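You operate a simulated robot arm through the tools that you are given. There is no shell and no other tool. Be economical: measure what you need, move in short steps, check, and stop when the job is done.

You are at the controls of a simulated robot arm. One attempt, no reset.

## Task
Rinse the dirty blue strainer in the bowl with three plunger strokes.
Fine: lid on for each stroke; put lid and strainer back where they were.

The check looks at the end state, three seconds after you hand in, the way a careful person would. Anything else that was tipped, shoved, dropped, spilled or broken makes it a failure. Lids that push on must go on centred and level and be pressed home; caps that screw on are set level and turned clockwise until they are tight.

## Robot
A 7-joint arm with a two-finger parallel gripper, fixed in place. Base frame: the origin is at the foot of the arm, x ahead of it, y to its left, z up; the work surface is at about z = 0. Readings come in mm, degrees, newtons and seconds.
With the tool pointing down near the work surface it reaches from about 220 to 580 mm from the base axis. Its first joint turns from -66.0 to 66.0 degrees. Payload 2.5 kg.
The tool frame sits at the grasp point between the pads (the TCP): z along the fingers, y along the line on which they close. The tips reach 23 mm beyond it. The gripper opens to 94 mm. The fingers are 38 mm wide and 10 mm thick; the gripper's body (54 by 96 mm) begins 39 mm behind the TCP.
Orientation is that of the tool frame in the base frame, as a unit quaternion [w, x, y, z]. With the fingers straight down and closing along the base's y, the tool's x points along the base's -x, its y along +y and its z along -z.

## Interface
- The arm moves only by the tool play_rows. Its arguments are lists of equal length, an entry for each row: "dp": the shift along the tool's x, y, z in mm, a list of three; "delta_rot": the turn, a rotation vector about the tool's x, y, z in degrees, a list of three; "hand": the closure, from 0 (fully open) to 1 (shut). In form: {"dp": [[x, y, z], ...], "delta_rot": [[rx, ry, rz], ...], "hand": [hand, ...]}. A call has 1 to 12 rows; each row is the pose to reach, as a shift and turn from the pose commanded when the call began, along the tool's axes at that moment. Each row takes 0.2 s and may step no farther than 50 mm and 8.6 degrees from the row before; otherwise, or with a gripper value out of range, the whole call is refused. A pose out of reach is approached as far as the arm can. The call stops where the force on the tool passes 50 N (or 10 N more than at its start, if that is more) or the arm is blocked; 0.2 s more then pass. The fingers move at their own pace (about 108 mm/s each) and stop on an object; they squeeze with about 21 N. The grip force told is the motor's: it shows also when the fingers shut on nothing. Time passes only in rows, and 0.2 s behind the last, so rows that repeat a pose let the fingers close. It gives the time, the measured TCP pose, the force on the tool (base axes), the opening and the grip force at its end, in the units of the frame above (readings bear some noise).
- Cameras (640 x 400 px; columns grow to the right, rows downward): "scene" is fixed at [120.4, -400.8, 572.1]; the picture's right is [0.83, -0.55, 0.00], its down [-0.18, -0.27, -0.95] and it looks along [0.52, 0.79, -0.32] (base axes); focal length 278 px, centre (320, 200). "wrist" rides on the gripper at [86, 16, -74] in the tool frame; the picture's right is [-0.18, 0.98, 0.00], its down [-0.58, -0.11, -0.81] and it looks along [-0.79, -0.15, 0.59] (tool axes); focal length 243 px, centre (320, 200). There is no depth. A picture from a camera that has moved, and an enlarged one, comes with that camera's place and axes in the base frame and with its lens.
- get_image(camera): a new picture of that camera. The clock stands still meanwhile.
- inspect(camera, box): a new picture of the part [left, top, right, bottom] of that camera's present view, enlarged. The clock stands still meanwhile.
- job_done(): hands the job in; it is judged then, once.

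Go step by step. Nothing tells you positions but the pictures and the camera data: compare them with the known pose of the tool, close in by small moves and look again before you grip or let go. The budget is 120 turns and 76 pictures, counting those below and the enlarged ones. Unless the task says otherwise, let go and move clear before handing in, and close with one line.

The tools are called after "Emit:" as a command line: name --argument value ..., lists and objects as JSON in quotes. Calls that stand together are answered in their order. play_rows: Moves the arm, as the interface text tells. Its arguments: {"type":"object","properties":{"dp":{"type":"array","items":{"type":"array","items":{"type":"number"}}},"delta_rot":{"type":"array","items":{"type":"array","items":{"type":"number"}}},"hand":{"type":"array","items":{"type":"number"}}},"required":["dp","delta_rot","hand"]} The other tools are called the same way: get_image (camera) takes a picture; inspect (camera, box) takes an enlarged picture of a part of a camera's view; job_done () hands the job in.

At the start:

```text
time: 0.0
position: [376.4, 58.8, 463.6]
tool_rot: [0.0, 0.0, 1.0, 0.0]
wrist_force: [0.2, -0.2, 0.0]
grip_width: 94.0
gripper_force: 0.1
```

scene: 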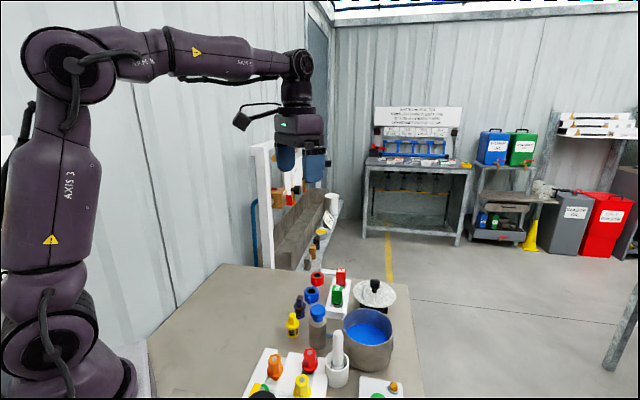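
wrist: 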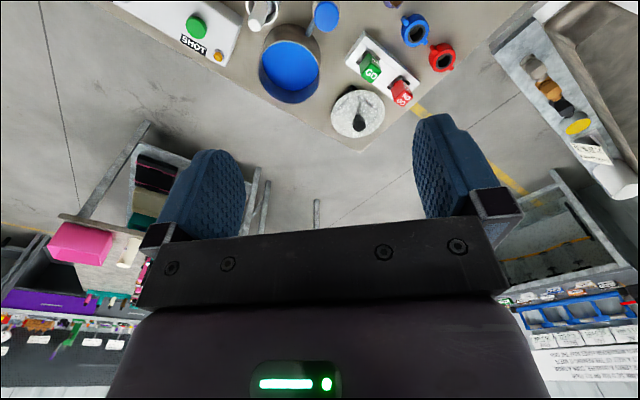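

I see a table with a bowl of blue liquid, a lid with a knob, and bottles; strainers are red and blue ring-like objects. I'll look closer first.

Emit:
inspect --camera "scene" --box '[240, 250, 430, 400]'

Emit:
inspect --camera "wrist" --box '[170, 0, 490, 160]'

```text
2.67 times, centred on (335, 325) of scene
camera zoom: at [120.4, -400.8, 572.1], right [0.83, -0.55, 0.0], down [-0.18, -0.27, -0.95], along [0.52, 0.79, -0.32], focal length 742 px, centre (280, -133)
```

zoom: 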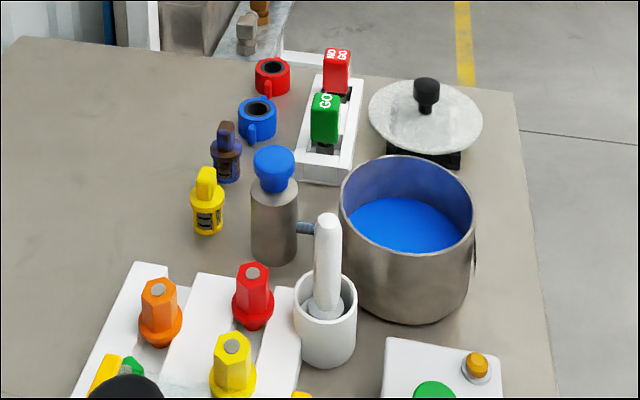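

```text
2.00 times, centred on (330, 80) of wrist
camera zoom: at [289.9, 75.8, 537.2], right [0.18, 0.98, 0.0], down [0.58, -0.11, 0.81], along [0.79, -0.15, -0.59], focal length 485 px, centre (300, 440)
```

zoom: 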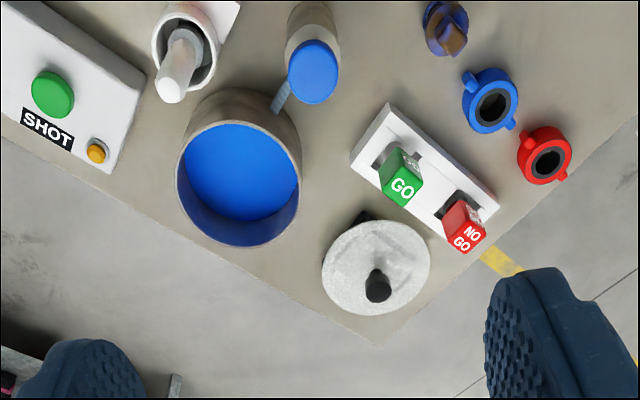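

The darker blue, brown-stained piece next to the yellow one looks like the dirty strainer (roughly x 426, y 166). The pot is at about (483, -48), with a side-fed blue push-top bottle that may be the plunger. I'll bring the wrist camera closer to check.

Emit:
play_rows --dp '[[10, 8, 33], [20, 16, 66], [30, 24, 99], [40, 32, 132], [50, 40, 165], [60, 48, 198], [68, 54, 231], [76, 61, 254], [76, 61, 254]]' --delta_rot '[[0, 0, 0], [0, 0, 0], [0, 0, 0], [0, 0, 0], [0, 0, 0], [0, 0, 0], [0, 0, 0], [0, 0, 0], [0, 0, 0]]' --hand '[0, 0, 0, 0, 0, 0, 0, 0, 0]'

Emit:
get_image --camera "wrist"

Emit:
get_image --camera "scene"

```text
time: 2.0
position: [303.3, 116.5, 207.3]
tool_rot: [0.001, 0.0, 1.0, 0.0]
wrist_force: [-0.4, 0.0, -0.8]
grip_width: 94.1
gripper_force: 0.0
```

```text
71 pictures are left
camera wrist: at [216.7, 134.6, 283.1], right [0.18, 0.98, 0.0], down [0.58, -0.11, 0.81], along [0.79, -0.15, -0.59], focal length 243 px, centre (320, 200)
```

wrist: 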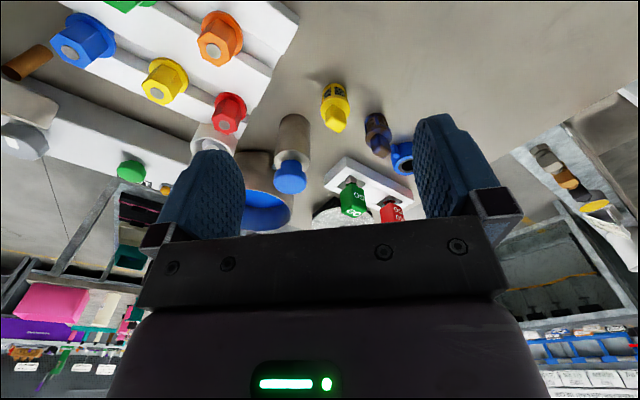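

```text
70 pictures are left
```

scene: 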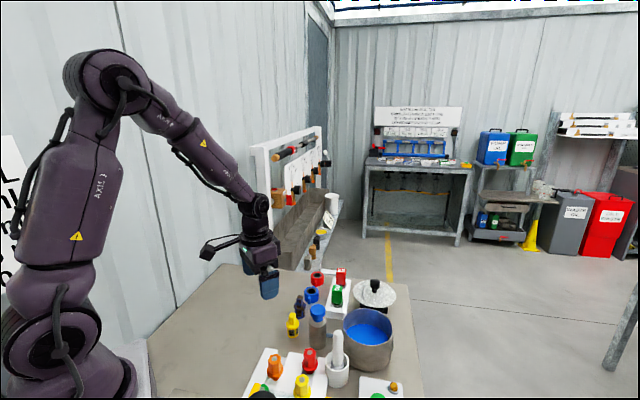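

Emit:
inspect --camera "wrist" --box '[300, 60, 420, 160]'

Emit:
inspect --camera "scene" --box '[280, 260, 360, 350]'

Emit:
inspect --camera "wrist" --box '[0, 0, 300, 200]'

```text
4.00 times, centred on (360, 110) of wrist
camera zoom: at [216.7, 134.6, 283.1], right [0.18, 0.98, 0.0], down [0.58, -0.11, 0.81], along [0.79, -0.15, -0.59], focal length 970 px, centre (160, 560)
```

zoom: 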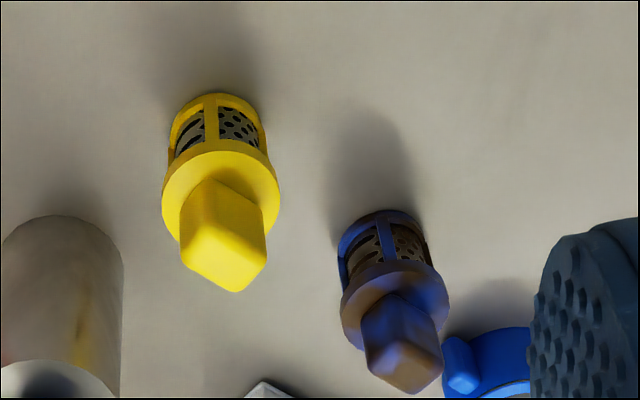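

```text
4.44 times, centred on (320, 305) of scene
camera zoom: at [120.4, -400.8, 572.1], right [0.83, -0.55, 0.0], down [-0.18, -0.27, -0.95], along [0.52, 0.79, -0.32], focal length 1237 px, centre (320, -267)
```

zoom: 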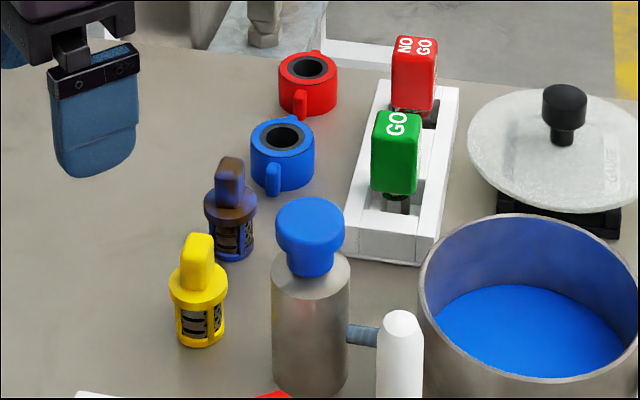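

```text
2.00 times, centred on (150, 100) of wrist
camera zoom: at [216.7, 134.6, 283.1], right [0.18, 0.98, 0.0], down [0.58, -0.11, 0.81], along [0.79, -0.15, -0.59], focal length 485 px, centre (660, 400)
```

zoom: 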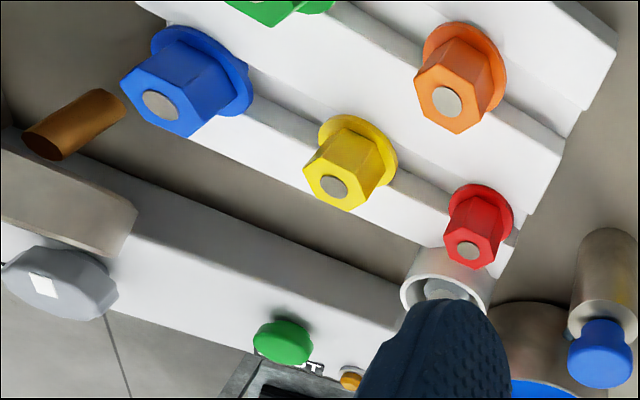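

The dirty blue strainer is confirmed: basket, flange and tab, about (432, 175), tab top near z 63. I'll look at the tab orientation from just above it.

Emit:
play_rows --dp '[[-30, 13, 10], [-60, 26, 20], [-90, 39, 35], [-119, 52, 50], [-119, 52, 50]]' --delta_rot '[[0, 0, 0], [0, 0, 0], [0, 0, 0], [0, 0, 0], [0, 0, 0]]' --hand '[0, 0, 0, 0, 0]'

Emit:
inspect --camera "wrist" --box '[160, 0, 480, 200]'

Emit:
inspect --camera "scene" --box '[280, 260, 360, 350]'

```text
time: 3.2
position: [421.5, 169.6, 158.7]
tool_rot: [0.0, 0.0, 1.0, 0.0]
wrist_force: [0.3, 0.3, 0.5]
grip_width: 94.3
gripper_force: 0.0
```

```text
2.00 times, centred on (320, 100) of wrist
camera zoom: at [335.2, 186.9, 233.1], right [0.18, 0.98, 0.0], down [0.58, -0.11, 0.81], along [0.79, -0.15, -0.59], focal length 485 px, centre (320, 400)
```

zoom: 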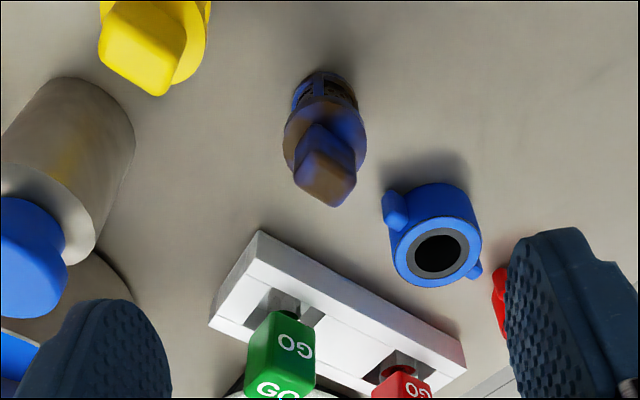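

```text
4.44 times, centred on (320, 305) of scene
camera zoom: at [120.4, -400.8, 572.1], right [0.83, -0.55, 0.0], down [-0.18, -0.27, -0.95], along [0.52, 0.79, -0.32], focal length 1237 px, centre (320, -267)
```

zoom: 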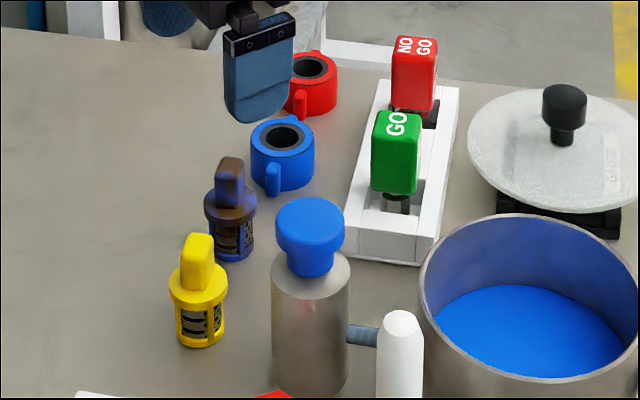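

Emit:
inspect --camera "wrist" --box '[290, 25, 360, 110]'

```text
4.71 times, centred on (325, 68) of wrist
camera zoom: at [335.2, 186.9, 233.1], right [0.18, 0.98, 0.0], down [0.58, -0.11, 0.81], along [0.79, -0.15, -0.59], focal length 1142 px, centre (296, 824)
```

zoom: 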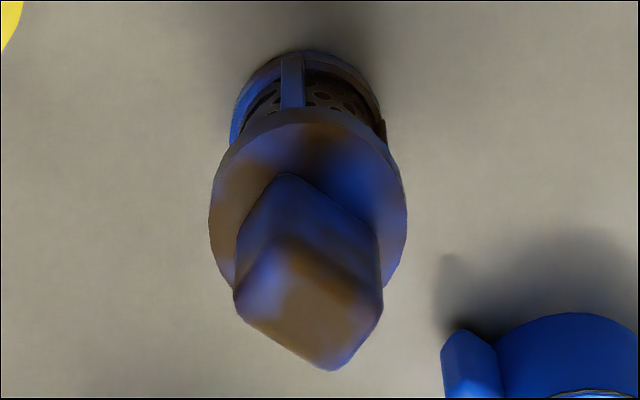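

Tab centre is at about (430, 171), long axis about 47° from x and 18 × 13.5 mm. I'll turn the gripper 46° so it closes across the thin side, centre it, come down part way and check.

Emit:
play_rows --dp '[[-2, 0, 6], [-4, 0, 12], [-6, 1, 18], [-8, 1, 24], [-9, 1, 30], [-9, 1, 40], [-9, 1, 40]]' --delta_rot '[[0, 0, -8], [0, 0, -16], [0, 0, -24], [0, 0, -32], [0, 0, -40], [0, 0, -46], [0, 0, -46]]' --hand '[0.5, 0.5, 0.5, 0.5, 0.5, 0.5, 0.5]'

Emit:
get_image --camera "wrist"

Emit:
inspect --camera "scene" --box '[260, 240, 360, 340]'

```text
time: 4.8
position: [429.2, 171.5, 118.4]
tool_rot: [-0.001, -0.391, 0.92, 0.0]
wrist_force: [0.8, 0.6, 1.7]
grip_width: 47.2
gripper_force: 0.1
```

```text
63 pictures are left
camera wrist: at [357.1, 121.9, 193.2], right [-0.58, 0.81, 0.0], down [0.48, 0.34, 0.81], along [0.66, 0.47, -0.59], focal length 243 px, centre (320, 200)
```

wrist: 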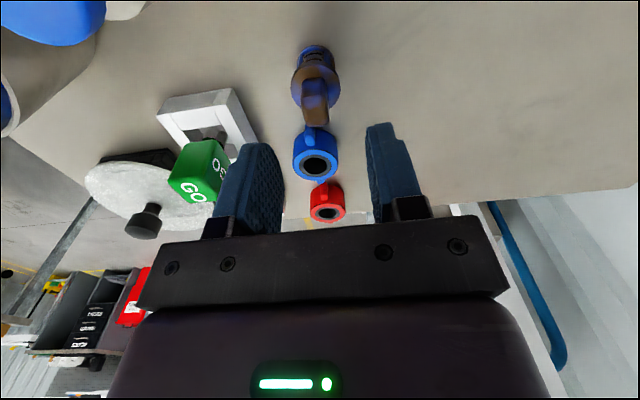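

```text
4.00 times, centred on (310, 290) of scene
camera zoom: at [120.4, -400.8, 572.1], right [0.83, -0.55, 0.0], down [-0.18, -0.27, -0.95], along [0.52, 0.79, -0.32], focal length 1114 px, centre (360, -160)
```

zoom: 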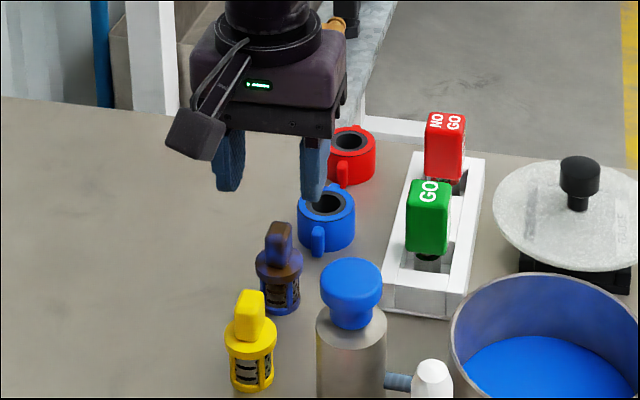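

Emit:
inspect --camera "wrist" --box '[280, 40, 350, 140]'

```text
4.00 times, centred on (315, 90) of wrist
camera zoom: at [357.1, 121.9, 193.2], right [-0.58, 0.81, 0.0], down [0.48, 0.34, 0.81], along [0.66, 0.47, -0.59], focal length 970 px, centre (340, 640)
```

zoom: 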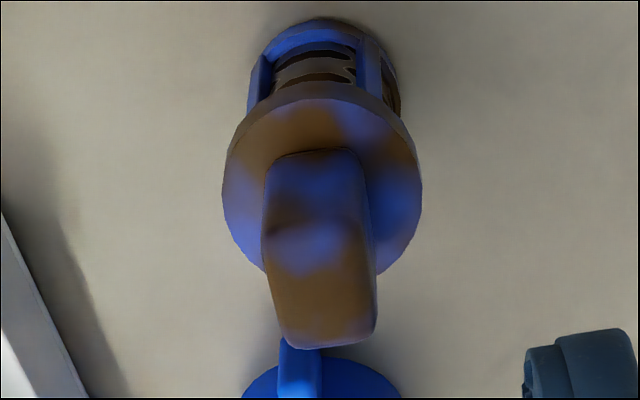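

The tab is nearly under the TCP, about 2.5 mm toward tool −y and turned 5° less than assumed. I'll correct both and descend around it, still open.

Emit:
play_rows --dp '[[0, -2.5, 10], [0, -2.5, 25], [0, -2.5, 40], [0, -2.5, 52], [0, -2.5, 52]]' --delta_rot '[[0, 0, 5], [0, 0, 5], [0, 0, 5], [0, 0, 5], [0, 0, 5]]' --hand '[0.5, 0.5, 0.5, 0.5, 0.5]'

Emit:
inspect --camera "wrist" --box '[220, 40, 420, 240]'

Emit:
inspect --camera "scene" --box '[270, 260, 350, 340]'

```text
time: 6.0
position: [433.0, 170.5, 64.2]
tool_rot: [0.0, -0.35, 0.937, 0.0]
wrist_force: [0.4, 0.2, 0.9]
grip_width: 47.1
gripper_force: 0.1
```

```text
2.00 times, centred on (320, 140) of wrist
camera zoom: at [355.9, 126.9, 140.5], right [-0.51, 0.86, 0.0], down [0.51, 0.3, 0.81], along [0.7, 0.41, -0.59], focal length 485 px, centre (320, 320)
```

zoom: 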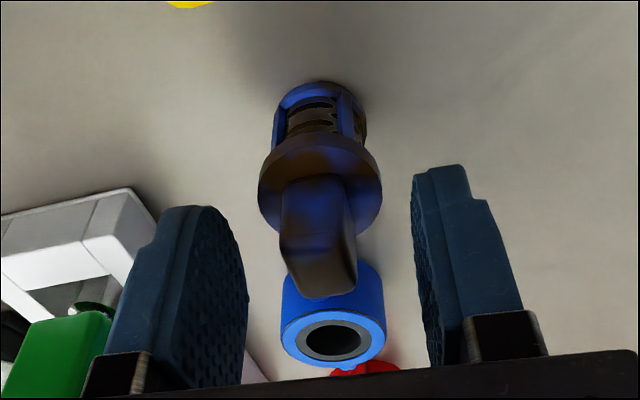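

```text
5.00 times, centred on (310, 300) of scene
camera zoom: at [120.4, -400.8, 572.1], right [0.83, -0.55, 0.0], down [-0.18, -0.27, -0.95], along [0.52, 0.79, -0.32], focal length 1392 px, centre (370, -300)
```

zoom: 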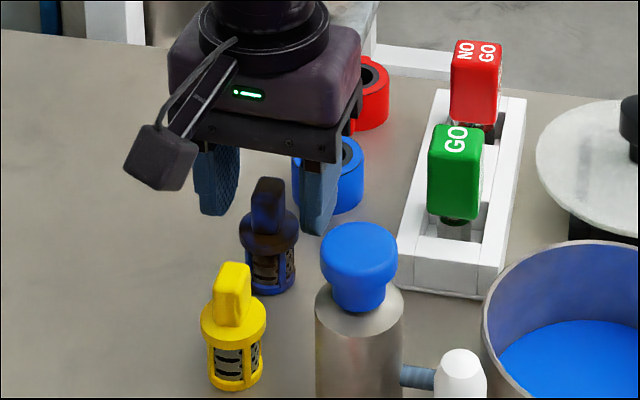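

Fingers straddle the tab with the tips just above the flange. Closing.

Emit:
play_rows --dp '[[0, 0, 0], [0, 0, 0], [0, 0, 0], [0, 0, 0]]' --delta_rot '[[0, 0, 0], [0, 0, 0], [0, 0, 0], [0, 0, 0]]' --hand '[0.7, 0.9, 1, 1]'

Emit:
inspect --camera "wrist" --box '[220, 40, 420, 240]'

```text
time: 7.0
position: [432.9, 169.6, 65.0]
tool_rot: [0.0, -0.35, 0.937, 0.0]
wrist_force: [1.0, -0.2, 0.8]
grip_width: 15.2
gripper_force: 20.5
```

```text
2.00 times, centred on (320, 140) of wrist
camera zoom: at [355.9, 126.9, 140.7], right [-0.51, 0.86, 0.0], down [0.51, 0.3, 0.81], along [0.7, 0.41, -0.59], focal length 485 px, centre (320, 320)
```

zoom: 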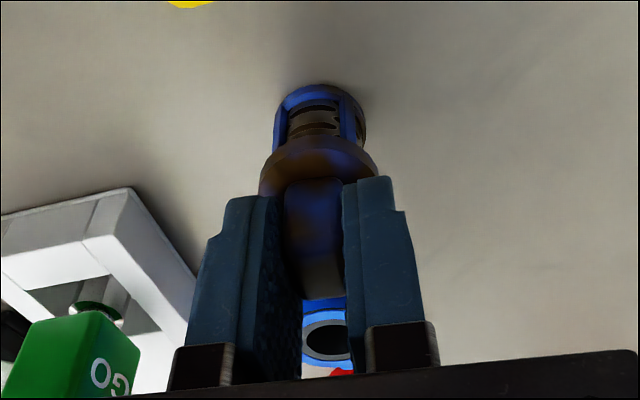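

The strainer is held (15.2 mm). I'll lift straight up, then look at the bowl before carrying it over.

Emit:
play_rows --dp '[[0, 0, -10], [0, 0, -35], [0, 0, -65], [0, 0, -95], [0, 0, -125], [0, 0, -135], [0, 0, -135]]' --delta_rot '[[0, 0, 0], [0, 0, 0], [0, 0, 0], [0, 0, 0], [0, 0, 0], [0, 0, 0], [0, 0, 0]]' --hand '[1, 1, 1, 1, 1, 1, 1]'

Emit:
get_image --camera "wrist"

Emit:
inspect --camera "scene" --box '[260, 230, 420, 380]'

```text
time: 8.6
position: [431.1, 169.9, 199.3]
tool_rot: [0.0, -0.35, 0.937, 0.0]
wrist_force: [0.9, 0.4, -0.8]
grip_width: 15.0
gripper_force: 21.4
```

```text
57 pictures are left
camera wrist: at [354.4, 126.6, 274.8], right [-0.51, 0.86, 0.0], down [0.51, 0.3, 0.81], along [0.7, 0.41, -0.59], focal length 243 px, centre (320, 200)
```

wrist: 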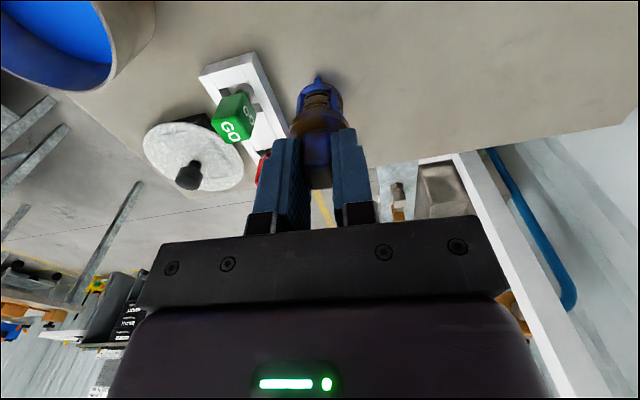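

```text
2.67 times, centred on (340, 305) of scene
camera zoom: at [120.4, -400.8, 572.1], right [0.83, -0.55, 0.0], down [-0.18, -0.27, -0.95], along [0.52, 0.79, -0.32], focal length 742 px, centre (267, -80)
```

zoom: 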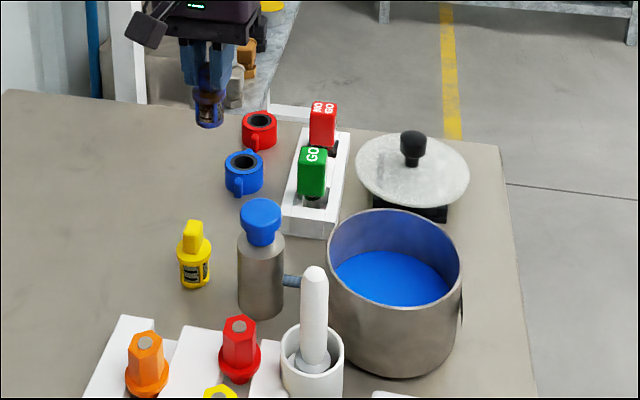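

Lid knob triangulates to about (646, 101, 72), beyond vertical reach, so I'll need a tilted grasp there later. Bowl centre is at about (504, -22) with the rim near z 82. I'll carry the strainer over the bowl high up and check.

Emit:
play_rows --dp '[[10, -27, 0], [24, -65, 0], [38, -103, 0], [52, -141, 0], [64, -173, 0], [71, -192, 0], [71, -192, 0], [71, -192, 0]]' --delta_rot '[[0, 0, 0], [0, 0, 0], [0, 0, 0], [0, 0, 0], [0, 0, 0], [0, 0, 0], [0, 0, 0], [0, 0, 0]]' --hand '[1, 1, 1, 1, 1, 1, 1, 1]'

Emit:
get_image --camera "wrist"

Emit:
inspect --camera "scene" --box '[260, 230, 420, 380]'

```text
time: 10.4
position: [503.4, -20.2, 201.1]
tool_rot: [0.0, -0.351, 0.936, 0.0]
wrist_force: [-0.1, 0.1, 0.4]
grip_width: 15.1
gripper_force: 21.1
```

```text
55 pictures are left
camera wrist: at [427.3, -62.3, 276.1], right [-0.51, 0.86, 0.0], down [0.51, 0.3, 0.81], along [0.7, 0.41, -0.59], focal length 243 px, centre (320, 200)
```

wrist: 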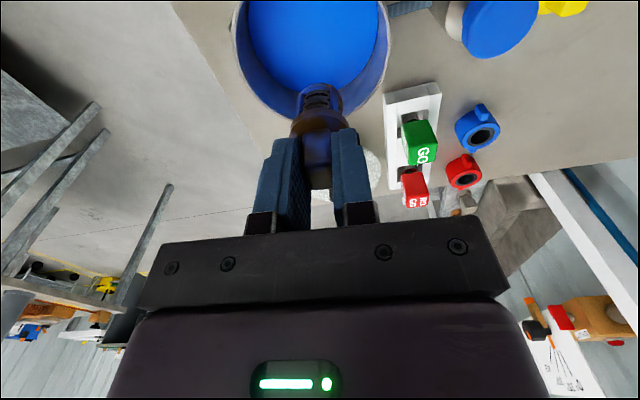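

```text
2.67 times, centred on (340, 305) of scene
camera zoom: at [120.4, -400.8, 572.1], right [0.83, -0.55, 0.0], down [-0.18, -0.27, -0.95], along [0.52, 0.79, -0.32], focal length 742 px, centre (267, -80)
```

zoom: 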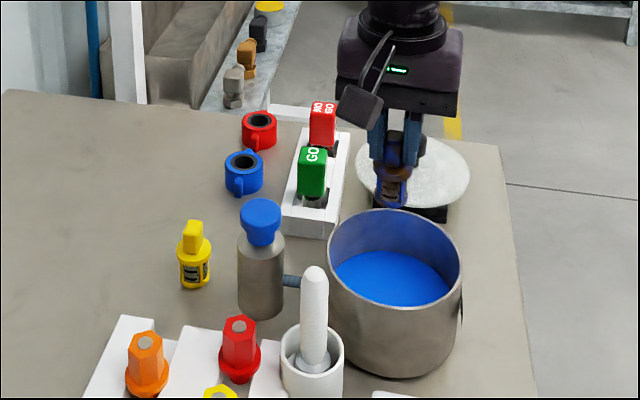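

Bowl circle fit from the wrist view gives centre about (501, -25), R about 56. I'll correct by a few mm and lower the strainer into it.

Emit:
play_rows --dp '[[4.5, -1.4, 10], [4.5, -1.4, 35], [4.5, -1.4, 60], [4.5, -1.4, 80], [4.5, -1.4, 100], [4.5, -1.4, 115], [4.5, -1.4, 124], [4.5, -1.4, 124]]' --delta_rot '[[0, 0, 0], [0, 0, 0], [0, 0, 0], [0, 0, 0], [0, 0, 0], [0, 0, 0], [0, 0, 0], [0, 0, 0]]' --hand '[1, 1, 1, 1, 1, 1, 1, 1]'

Emit:
inspect --camera "scene" --box '[260, 230, 420, 380]'

Emit:
get_image --camera "wrist"

```text
time: 12.2
position: [500.7, -26.0, 76.2]
tool_rot: [0.001, -0.35, 0.937, 0.0]
wrist_force: [0.7, -0.5, -1.0]
grip_width: 15.2
gripper_force: 21.1
```

```text
2.67 times, centred on (340, 305) of scene
camera zoom: at [120.4, -400.8, 572.1], right [0.83, -0.55, 0.0], down [-0.18, -0.27, -0.95], along [0.52, 0.79, -0.32], focal length 742 px, centre (267, -80)
```

zoom: 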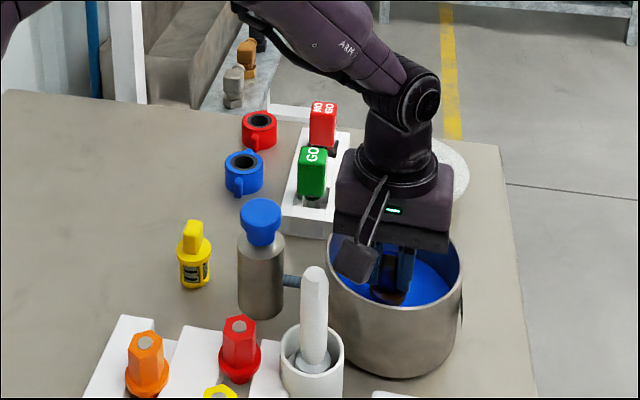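

```text
52 pictures are left
camera wrist: at [424.6, -68.8, 150.7], right [-0.51, 0.86, 0.0], down [0.51, 0.3, 0.81], along [0.7, 0.41, -0.59], focal length 243 px, centre (320, 200)
```

wrist: 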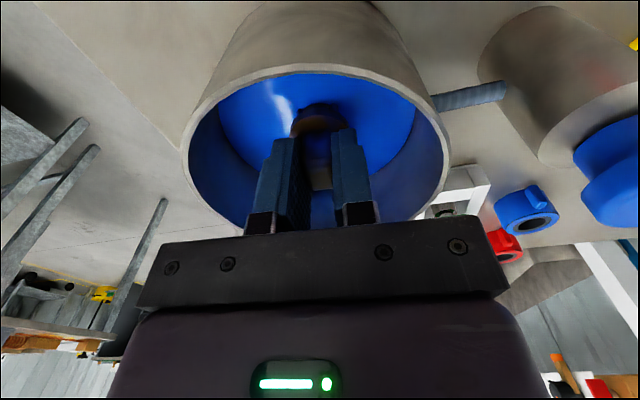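

Centred in the bowl. I'll lower it in small steps, watching the force for the floor.

Emit:
play_rows --dp '[[0, 0, 1.5], [0, 0, 3], [0, 0, 4.5], [0, 0, 6], [0, 0, 6]]' --delta_rot '[[0, 0, 0], [0, 0, 0], [0, 0, 0], [0, 0, 0], [0, 0, 0]]' --hand '[1, 1, 1, 1, 1]'

```text
time: 13.4
position: [499.5, -25.6, 71.8]
tool_rot: [0.0, -0.35, 0.937, -0.001]
wrist_force: [-3.0, -1.5, 9.2]
grip_width: 15.1
gripper_force: 21.4
```

Contact with the floor (about 9 N). I'll ease off, open modestly and lift clear.

Emit:
play_rows --dp '[[0, 0, -1], [0, 0, -1], [0, 0, -1], [0, 0, -1], [0, 0, -25], [0, 0, -55], [0, 0, -95], [0, 0, -135], [0, 0, -135]]' --delta_rot '[[0, 0, 0], [0, 0, 0], [0, 0, 0], [0, 0, 0], [0, 0, 0], [0, 0, 0], [0, 0, 0], [0, 0, 0], [0, 0, 0]]' --hand '[0.85, 0.65, 0.65, 0.65, 0.65, 0.65, 0.65, 0.65, 0.65]'

Emit:
get_image --camera "wrist"

Emit:
inspect --camera "scene" --box '[260, 230, 420, 380]'

```text
time: 15.4
position: [502.9, -21.8, 205.5]
tool_rot: [0.0, -0.35, 0.937, 0.001]
wrist_force: [-0.6, 0.3, -0.4]
grip_width: 33.0
gripper_force: 0.1
```

```text
51 pictures are left
camera wrist: at [426.3, -66.3, 280.9], right [-0.51, 0.86, 0.0], down [0.51, 0.3, 0.81], along [0.7, 0.41, -0.59], focal length 243 px, centre (320, 200)
```

wrist: 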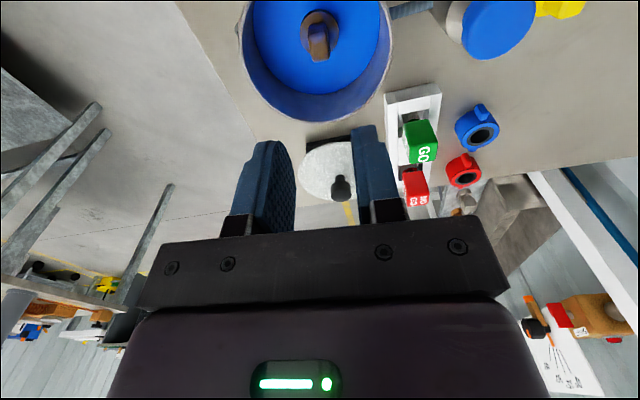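

```text
2.67 times, centred on (340, 305) of scene
camera zoom: at [120.4, -400.8, 572.1], right [0.83, -0.55, 0.0], down [-0.18, -0.27, -0.95], along [0.52, 0.79, -0.32], focal length 742 px, centre (267, -80)
```

zoom: 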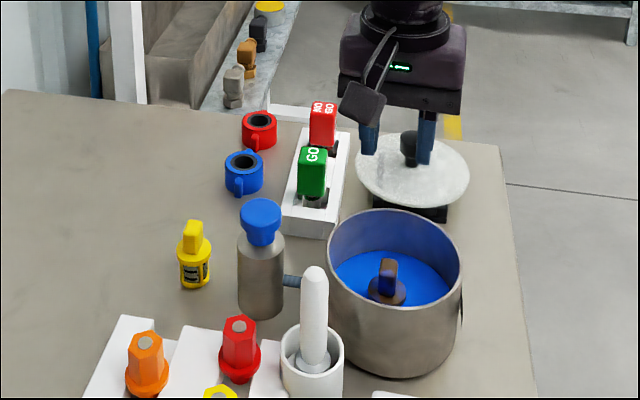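

The strainer stands upright in the bowl, tab below the rim. Next the lid: I'll study it and its stand.

Emit:
inspect --camera "wrist" --box '[280, 110, 400, 230]'

Emit:
inspect --camera "scene" --box '[325, 265, 405, 325]'

```text
3.33 times, centred on (340, 170) of wrist
camera zoom: at [426.3, -66.3, 280.9], right [-0.51, 0.86, 0.0], down [0.51, 0.3, 0.81], along [0.7, 0.41, -0.59], focal length 809 px, centre (253, 300)
```

zoom: 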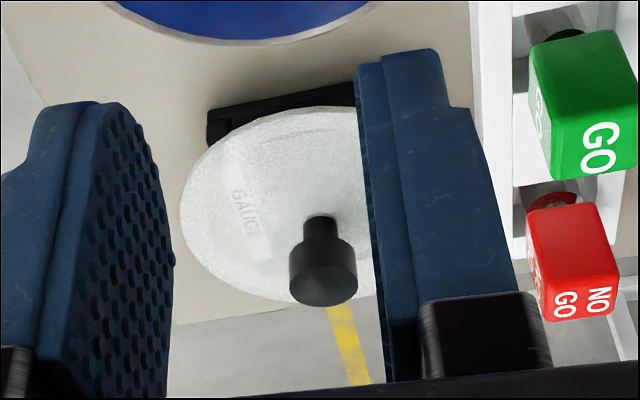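

```text
6.67 times, centred on (365, 295) of scene
camera zoom: at [120.4, -400.8, 572.1], right [0.83, -0.55, 0.0], down [-0.18, -0.27, -0.95], along [0.52, 0.79, -0.32], focal length 1856 px, centre (20, -433)
```

zoom: 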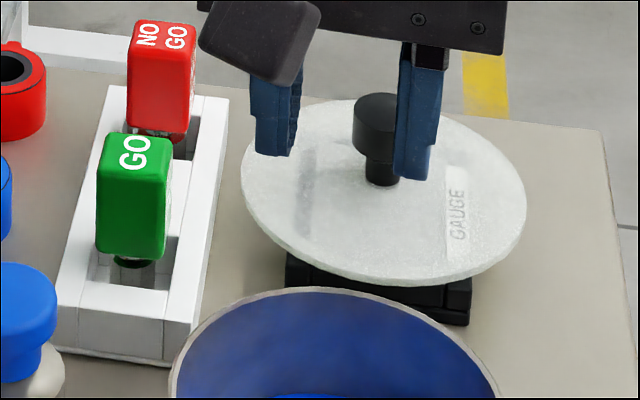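

The disc with the black knob ("GAUGE" embossed, same size as the pot rim) is the only thing that can be the lid. Its knob is 21 mm wide at about (646, 101), z 45–78. I'll stage toward it with a 25° outward tilt and test the reach up high.

Emit:
play_rows --dp '[[-25, 0, 3], [-51, -1, 6], [-77, -1, 10], [-103, -1.5, 15], [-128, -1.6, 20], [-128, -1.6, 20], [-128, -1.6, 20]]' --delta_rot '[[0, -5, 0], [0, -10, 0], [0, -15, 0], [0, -20, 0], [0, -25, 0], [0, -25, 0], [0, -25, 0]]' --hand '[0.5, 0.5, 0.5, 0.5, 0.5, 0.5, 0.5]'

Emit:
get_image --camera "wrist"

```text
time: 17.0
position: [599.4, 57.8, 185.6]
tool_rot: [0.202, -0.342, 0.914, 0.076]
wrist_force: [0.2, 0.8, 0.3]
grip_width: 47.1
gripper_force: 0.1
```

```text
47 pictures are left
camera wrist: at [504.6, -1.5, 216.7], right [-0.52, 0.85, 0.08], down [0.21, 0.04, 0.98], along [0.83, 0.52, -0.2], focal length 243 px, centre (320, 200)
```

wrist: 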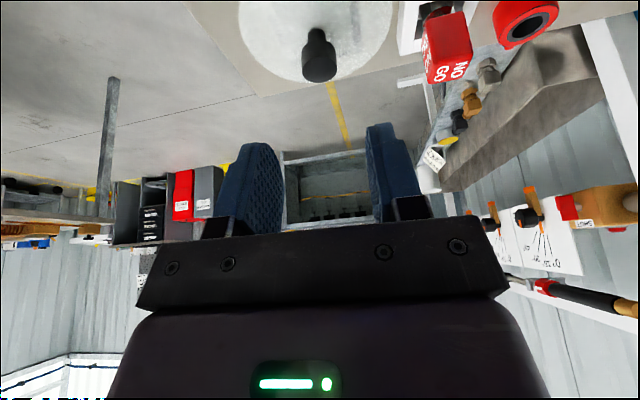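

Emit:
inspect --camera "wrist" --box '[230, 0, 400, 100]'

Emit:
inspect --camera "scene" --box '[325, 245, 405, 325]'

```text
3.76 times, centred on (315, 50) of wrist
camera zoom: at [504.6, -1.5, 216.7], right [-0.52, 0.85, 0.08], down [0.21, 0.04, 0.98], along [0.83, 0.52, -0.2], focal length 913 px, centre (339, 765)
```

zoom: 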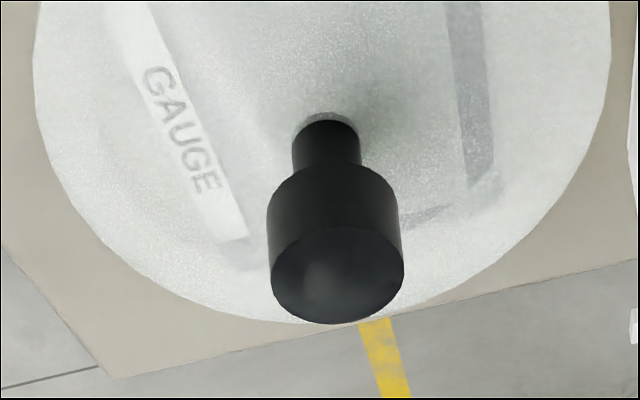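

```text
5.00 times, centred on (365, 285) of scene
camera zoom: at [120.4, -400.8, 572.1], right [0.83, -0.55, 0.0], down [-0.18, -0.27, -0.95], along [0.52, 0.79, -0.32], focal length 1392 px, centre (95, -225)
```

zoom: 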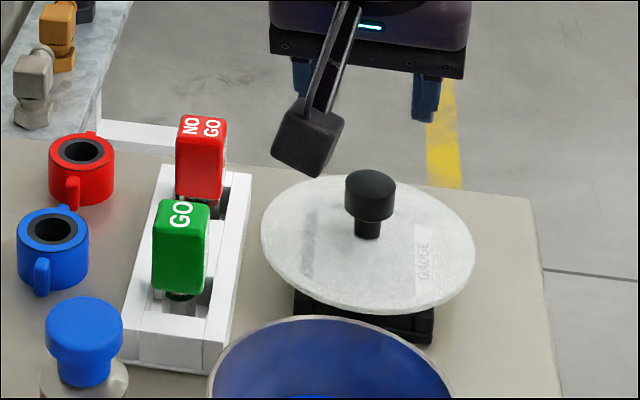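

The refined fix puts the knob at (642, 95): wide part 29 mm diameter over z 65–80, lid top at z 47. I'll move above it and lower part way, then check.

Emit:
play_rows --dp '[[-17, 0, 8], [-34, -0.3, 16], [-51.4, -0.3, 24], [-43, -0.3, 42], [-34, -0.3, 62], [-23.9, -0.3, 82.9], [-23.9, -0.3, 82.9], [-23.9, -0.3, 82.9]]' --delta_rot '[[0, 0, 0], [0, 0, 0], [0, 0, 0], [0, 0, 0], [0, 0, 0], [0, 0, 0], [0, 0, 0], [0, 0, 0]]' --hand '[0.5, 0.5, 0.5, 0.5, 0.5, 0.5, 0.5, 0.5]'

Emit:
get_image --camera "wrist"

Emit:
inspect --camera "scene" --box '[325, 245, 405, 325]'

```text
time: 18.8
position: [641.2, 95.0, 122.0]
tool_rot: [0.203, -0.342, 0.914, 0.076]
wrist_force: [0.1, -0.6, 0.2]
grip_width: 46.9
gripper_force: 0.1
```

```text
44 pictures are left
camera wrist: at [547.0, 36.4, 153.2], right [-0.52, 0.85, 0.08], down [0.21, 0.04, 0.98], along [0.83, 0.52, -0.2], focal length 243 px, centre (320, 200)
```

wrist: 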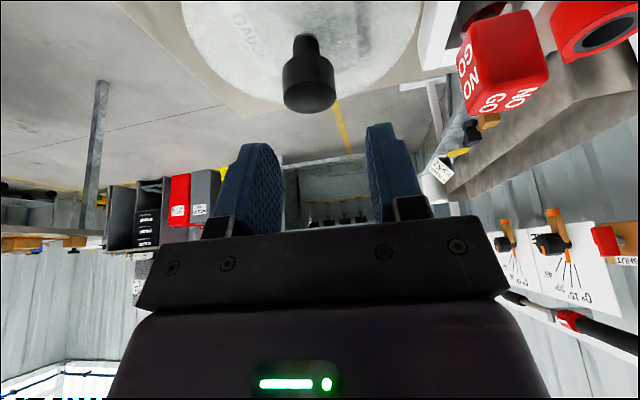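

```text
5.00 times, centred on (365, 285) of scene
camera zoom: at [120.4, -400.8, 572.1], right [0.83, -0.55, 0.0], down [-0.18, -0.27, -0.95], along [0.52, 0.79, -0.32], focal length 1392 px, centre (95, -225)
```

zoom: 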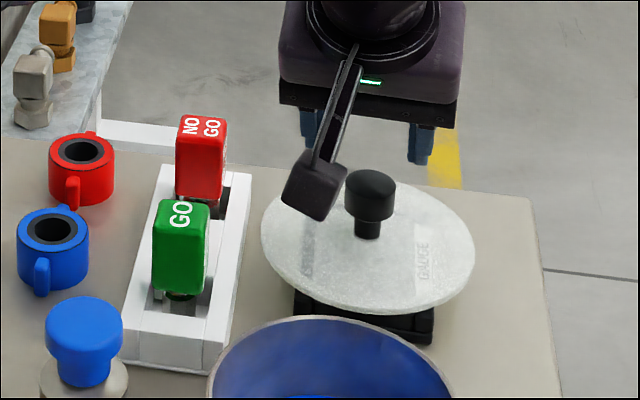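

Aligned: knob directly under the grasp point. I'll lower the rest of the way to z 78, then check.

Emit:
play_rows --dp '[[5, 0, 10.7], [10, 0, 21.3], [15, 0, 32], [18.4, 0, 39.4], [18.4, 0, 39.4]]' --delta_rot '[[0, 0, 0], [0, 0, 0], [0, 0, 0], [0, 0, 0], [0, 0, 0]]' --hand '[0.5, 0.5, 0.5, 0.5, 0.5]'

Emit:
get_image --camera "wrist"

Emit:
inspect --camera "scene" --box '[325, 245, 405, 325]'

```text
time: 20.0
position: [640.6, 95.5, 77.8]
tool_rot: [0.202, -0.343, 0.914, 0.077]
wrist_force: [0.6, 0.4, 0.0]
grip_width: 47.2
gripper_force: 0.0
```

```text
42 pictures are left
camera wrist: at [546.6, 35.4, 109.7], right [-0.52, 0.85, 0.08], down [0.21, 0.04, 0.98], along [0.83, 0.52, -0.2], focal length 243 px, centre (320, 200)
```

wrist: 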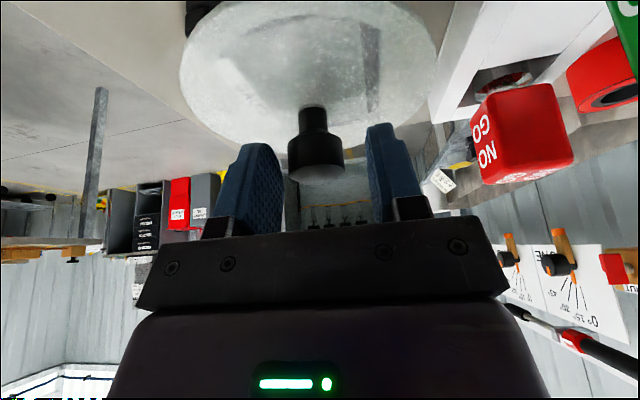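

```text
5.00 times, centred on (365, 285) of scene
camera zoom: at [120.4, -400.8, 572.1], right [0.83, -0.55, 0.0], down [-0.18, -0.27, -0.95], along [0.52, 0.79, -0.32], focal length 1392 px, centre (95, -225)
```

zoom: 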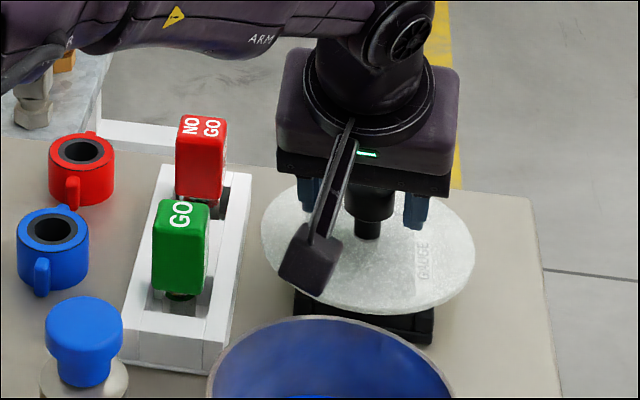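

Knob top reads about z 71 from close up, so I'll go 5 mm lower and close.

Emit:
play_rows --dp '[[1.05, 0, 2.3], [2.1, 0, 4.5], [2.1, 0, 4.5], [2.1, 0, 4.5], [2.1, 0, 4.5], [2.1, 0, 4.5], [2.1, 0, 4.5]]' --delta_rot '[[0, 0, 0], [0, 0, 0], [0, 0, 0], [0, 0, 0], [0, 0, 0], [0, 0, 0], [0, 0, 0]]' --hand '[0.5, 0.5, 0.5, 0.7, 0.9, 1, 1]'

Emit:
inspect --camera "wrist" --box '[160, 0, 480, 200]'

```text
time: 21.6
position: [641.5, 95.3, 72.2]
tool_rot: [0.202, -0.342, 0.915, 0.075]
wrist_force: [0.9, -0.1, 0.8]
grip_width: 29.2
gripper_force: 20.6
```

```text
2.00 times, centred on (320, 100) of wrist
camera zoom: at [546.7, 35.5, 104.2], right [-0.52, 0.85, 0.08], down [0.21, 0.04, 0.98], along [0.83, 0.52, -0.2], focal length 485 px, centre (320, 400)
```

zoom: 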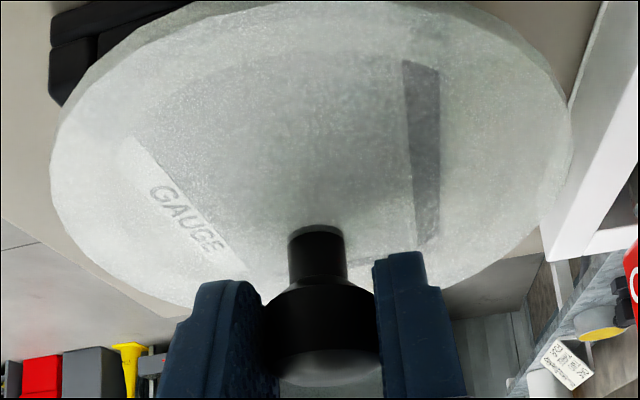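

The lid knob is gripped (29.2 mm). I'll lift straight up 100 mm slowly and look.

Emit:
play_rows --dp '[[-2.1, 0, -4.5], [-6.3, 0, -13.6], [-12.7, 0, -27.2], [-19, 0, -40.8], [-25.4, 0, -54.4], [-31.7, 0, -68], [-38, 0, -81.5], [-42.3, 0, -90.6], [-42.3, 0, -90.6]]' --delta_rot '[[0, 0, 0], [0, 0, 0], [0, 0, 0], [0, 0, 0], [0, 0, 0], [0, 0, 0], [0, 0, 0], [0, 0, 0], [0, 0, 0]]' --hand '[1, 1, 1, 1, 1, 1, 1, 1, 1]'

Emit:
inspect --camera "scene" --box '[300, 220, 420, 370]'

Emit:
get_image --camera "wrist"

```text
time: 23.6
position: [641.0, 95.0, 171.2]
tool_rot: [0.203, -0.342, 0.915, 0.076]
wrist_force: [-0.2, 0.1, -1.5]
grip_width: 29.2
gripper_force: 21.3
```

```text
2.67 times, centred on (360, 295) of scene
camera zoom: at [120.4, -400.8, 572.1], right [0.83, -0.55, 0.0], down [-0.18, -0.27, -0.95], along [0.52, 0.79, -0.32], focal length 742 px, centre (213, -53)
```

zoom: 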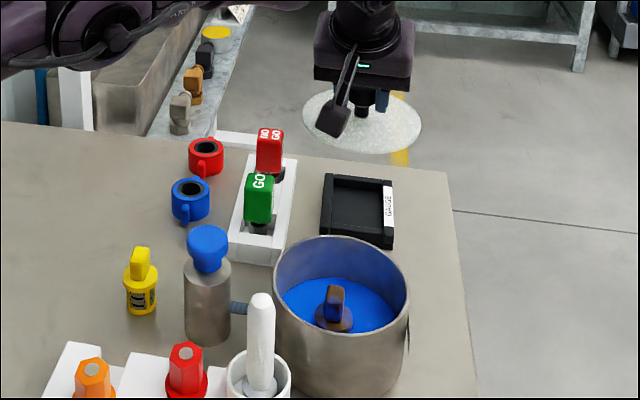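

```text
38 pictures are left
camera wrist: at [546.7, 35.9, 203.2], right [-0.52, 0.85, 0.08], down [0.21, 0.04, 0.98], along [0.83, 0.52, -0.2], focal length 243 px, centre (320, 200)
```

wrist: 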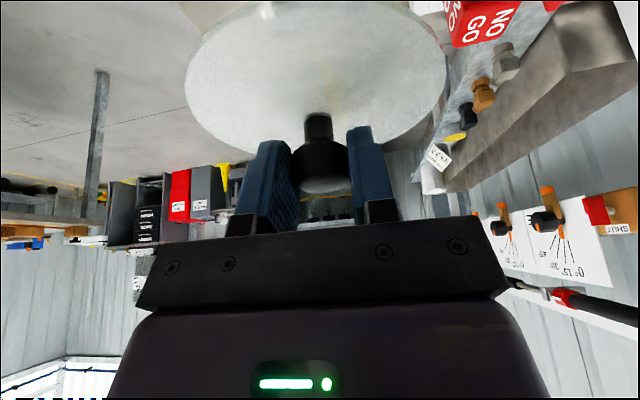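

Lid is level in the grip; underneath it is a small black tray it must go back onto. I'll carry it over the bowl (centre about (501, -24.5)), turning 19° so the camera arm stays clear of the pestle.

Emit:
play_rows --dp '[[14, 0, -6.5], [35, 0.3, -16.3], [60, 0.6, -28], [85, 0.9, -39.6], [110, 1.1, -51.3], [135, 1.4, -63], [155, 1.6, -72.3], [167.3, 1.7, -78], [167.3, 1.7, -78], [167.3, 1.7, -78]]' --delta_rot '[[-1, 0, -2.15], [-2, 0, -4.3], [-3, 0, -6.45], [-4, 0, -8.6], [-5, 0, -10.75], [-6, 0, -12.9], [-7, 0, -15.05], [-8, 0, -17.2], [-8, 0, -17.2], [-8, 0, -17.2]]' --hand '[1, 1, 1, 1, 1, 1, 1, 1, 1, 1]'

Emit:
get_image --camera "wrist"

Emit:
inspect --camera "scene" --box '[290, 220, 410, 370]'

```text
time: 25.8
position: [500.5, -25.2, 173.4]
tool_rot: [0.187, -0.488, 0.846, 0.107]
wrist_force: [-0.2, -0.2, -1.0]
grip_width: 29.3
gripper_force: 20.5
```

```text
37 pictures are left
camera wrist: at [431.2, -112.1, 204.9], right [-0.77, 0.64, 0.08], down [0.19, 0.11, 0.98], along [0.61, 0.76, -0.2], focal length 243 px, centre (320, 200)
```

wrist: 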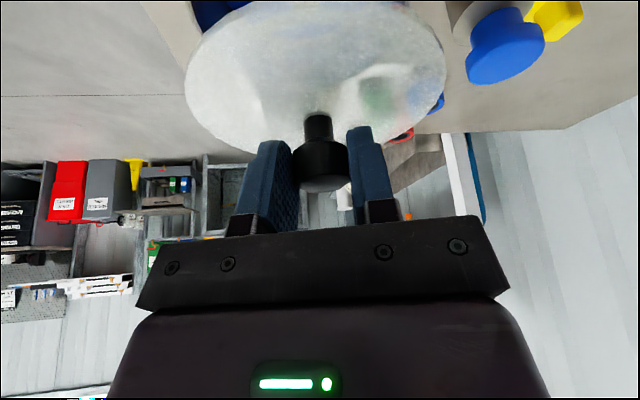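

```text
2.67 times, centred on (350, 295) of scene
camera zoom: at [120.4, -400.8, 572.1], right [0.83, -0.55, 0.0], down [-0.18, -0.27, -0.95], along [0.52, 0.79, -0.32], focal length 742 px, centre (240, -53)
```

zoom: 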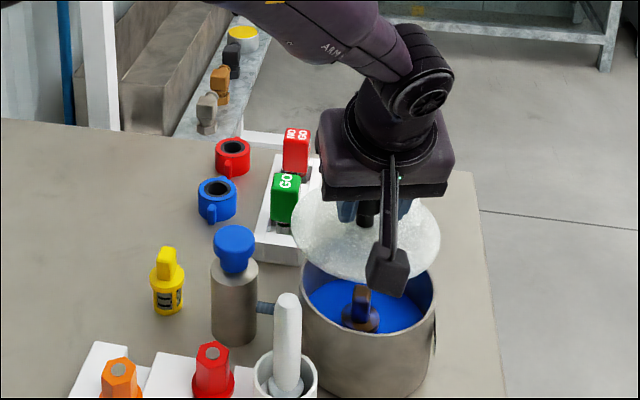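

The lid hovers over the bowl. I'll lower it to about 15 mm above the rim and check the centring closely.

Emit:
play_rows --dp '[[4, 0, 8.5], [8, 0, 17], [12, 0, 25.5], [14.8, 0, 31.7], [14.8, 0, 31.7], [14.8, 0, 31.7]]' --delta_rot '[[0, 0, 0], [0, 0, 0], [0, 0, 0], [0, 0, 0], [0, 0, 0], [0, 0, 0]]' --hand '[1, 1, 1, 1, 1, 1]'

Emit:
inspect --camera "scene" --box '[325, 285, 405, 365]'

Emit:
inspect --camera "wrist" --box '[160, 0, 480, 200]'

```text
time: 27.2
position: [500.0, -26.1, 137.0]
tool_rot: [0.188, -0.489, 0.845, 0.109]
wrist_force: [1.4, 0.5, -0.7]
grip_width: 29.3
gripper_force: 21.3
```

```text
5.00 times, centred on (365, 325) of scene
camera zoom: at [120.4, -400.8, 572.1], right [0.83, -0.55, 0.0], down [-0.18, -0.27, -0.95], along [0.52, 0.79, -0.32], focal length 1392 px, centre (95, -425)
```

zoom: 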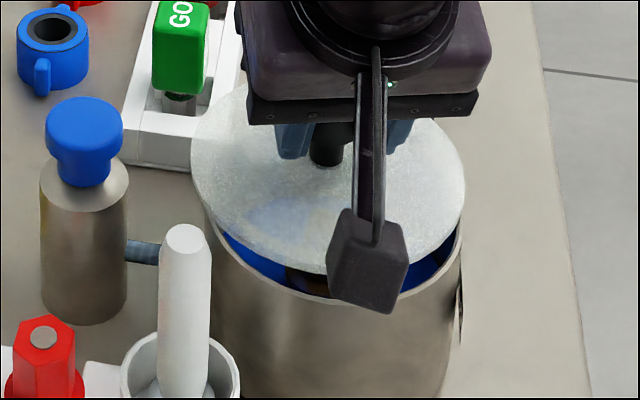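

```text
2.00 times, centred on (320, 100) of wrist
camera zoom: at [431.5, -112.6, 168.8], right [-0.77, 0.64, 0.08], down [0.19, 0.11, 0.98], along [0.61, 0.76, -0.2], focal length 485 px, centre (320, 400)
```

zoom: 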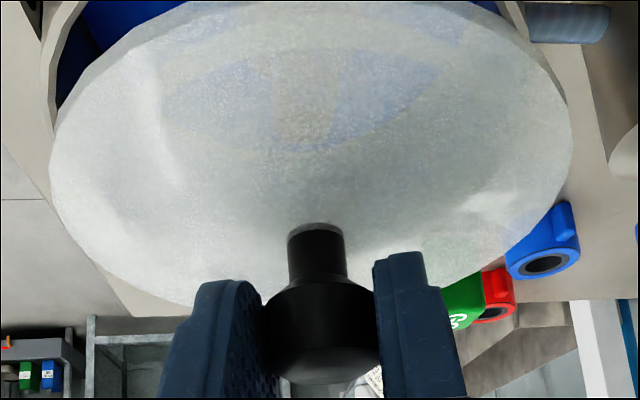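

Small offset: the lid needs to shift about 3 mm in +x. I'll correct and lower another 12 mm before judging again.

Emit:
play_rows --dp '[[1.5, -1.5, 3.7], [3, -3.1, 7.4], [4.5, -3.1, 11.1], [4.5, -3.1, 11.1], [4.5, -3.1, 11.1]]' --delta_rot '[[0, 0, 0], [0, 0, 0], [0, 0, 0], [0, 0, 0], [0, 0, 0]]' --hand '[1, 1, 1, 1, 1]'

Emit:
inspect --camera "scene" --box '[335, 285, 405, 355]'

Emit:
inspect --camera "wrist" --box '[160, 0, 480, 200]'

```text
time: 28.4
position: [503.6, -27.9, 125.7]
tool_rot: [0.189, -0.488, 0.845, 0.107]
wrist_force: [4.3, -0.4, 11.1]
grip_width: 29.3
gripper_force: 21.2
```

```text
5.71 times, centred on (370, 320) of scene
camera zoom: at [120.4, -400.8, 572.1], right [0.83, -0.55, 0.0], down [-0.18, -0.27, -0.95], along [0.52, 0.79, -0.32], focal length 1591 px, centre (34, -486)
```

zoom: 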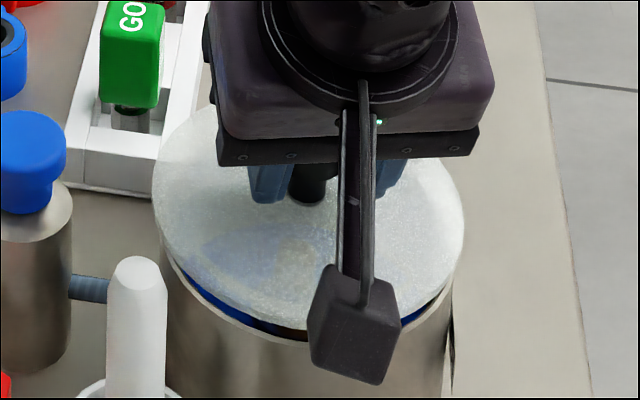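

```text
2.00 times, centred on (320, 100) of wrist
camera zoom: at [435.1, -113.8, 157.2], right [-0.77, 0.64, 0.07], down [0.18, 0.11, 0.98], along [0.61, 0.76, -0.2], focal length 485 px, centre (320, 400)
```

zoom: 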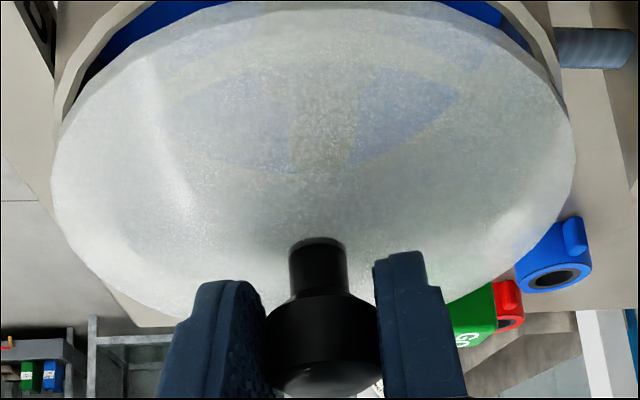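

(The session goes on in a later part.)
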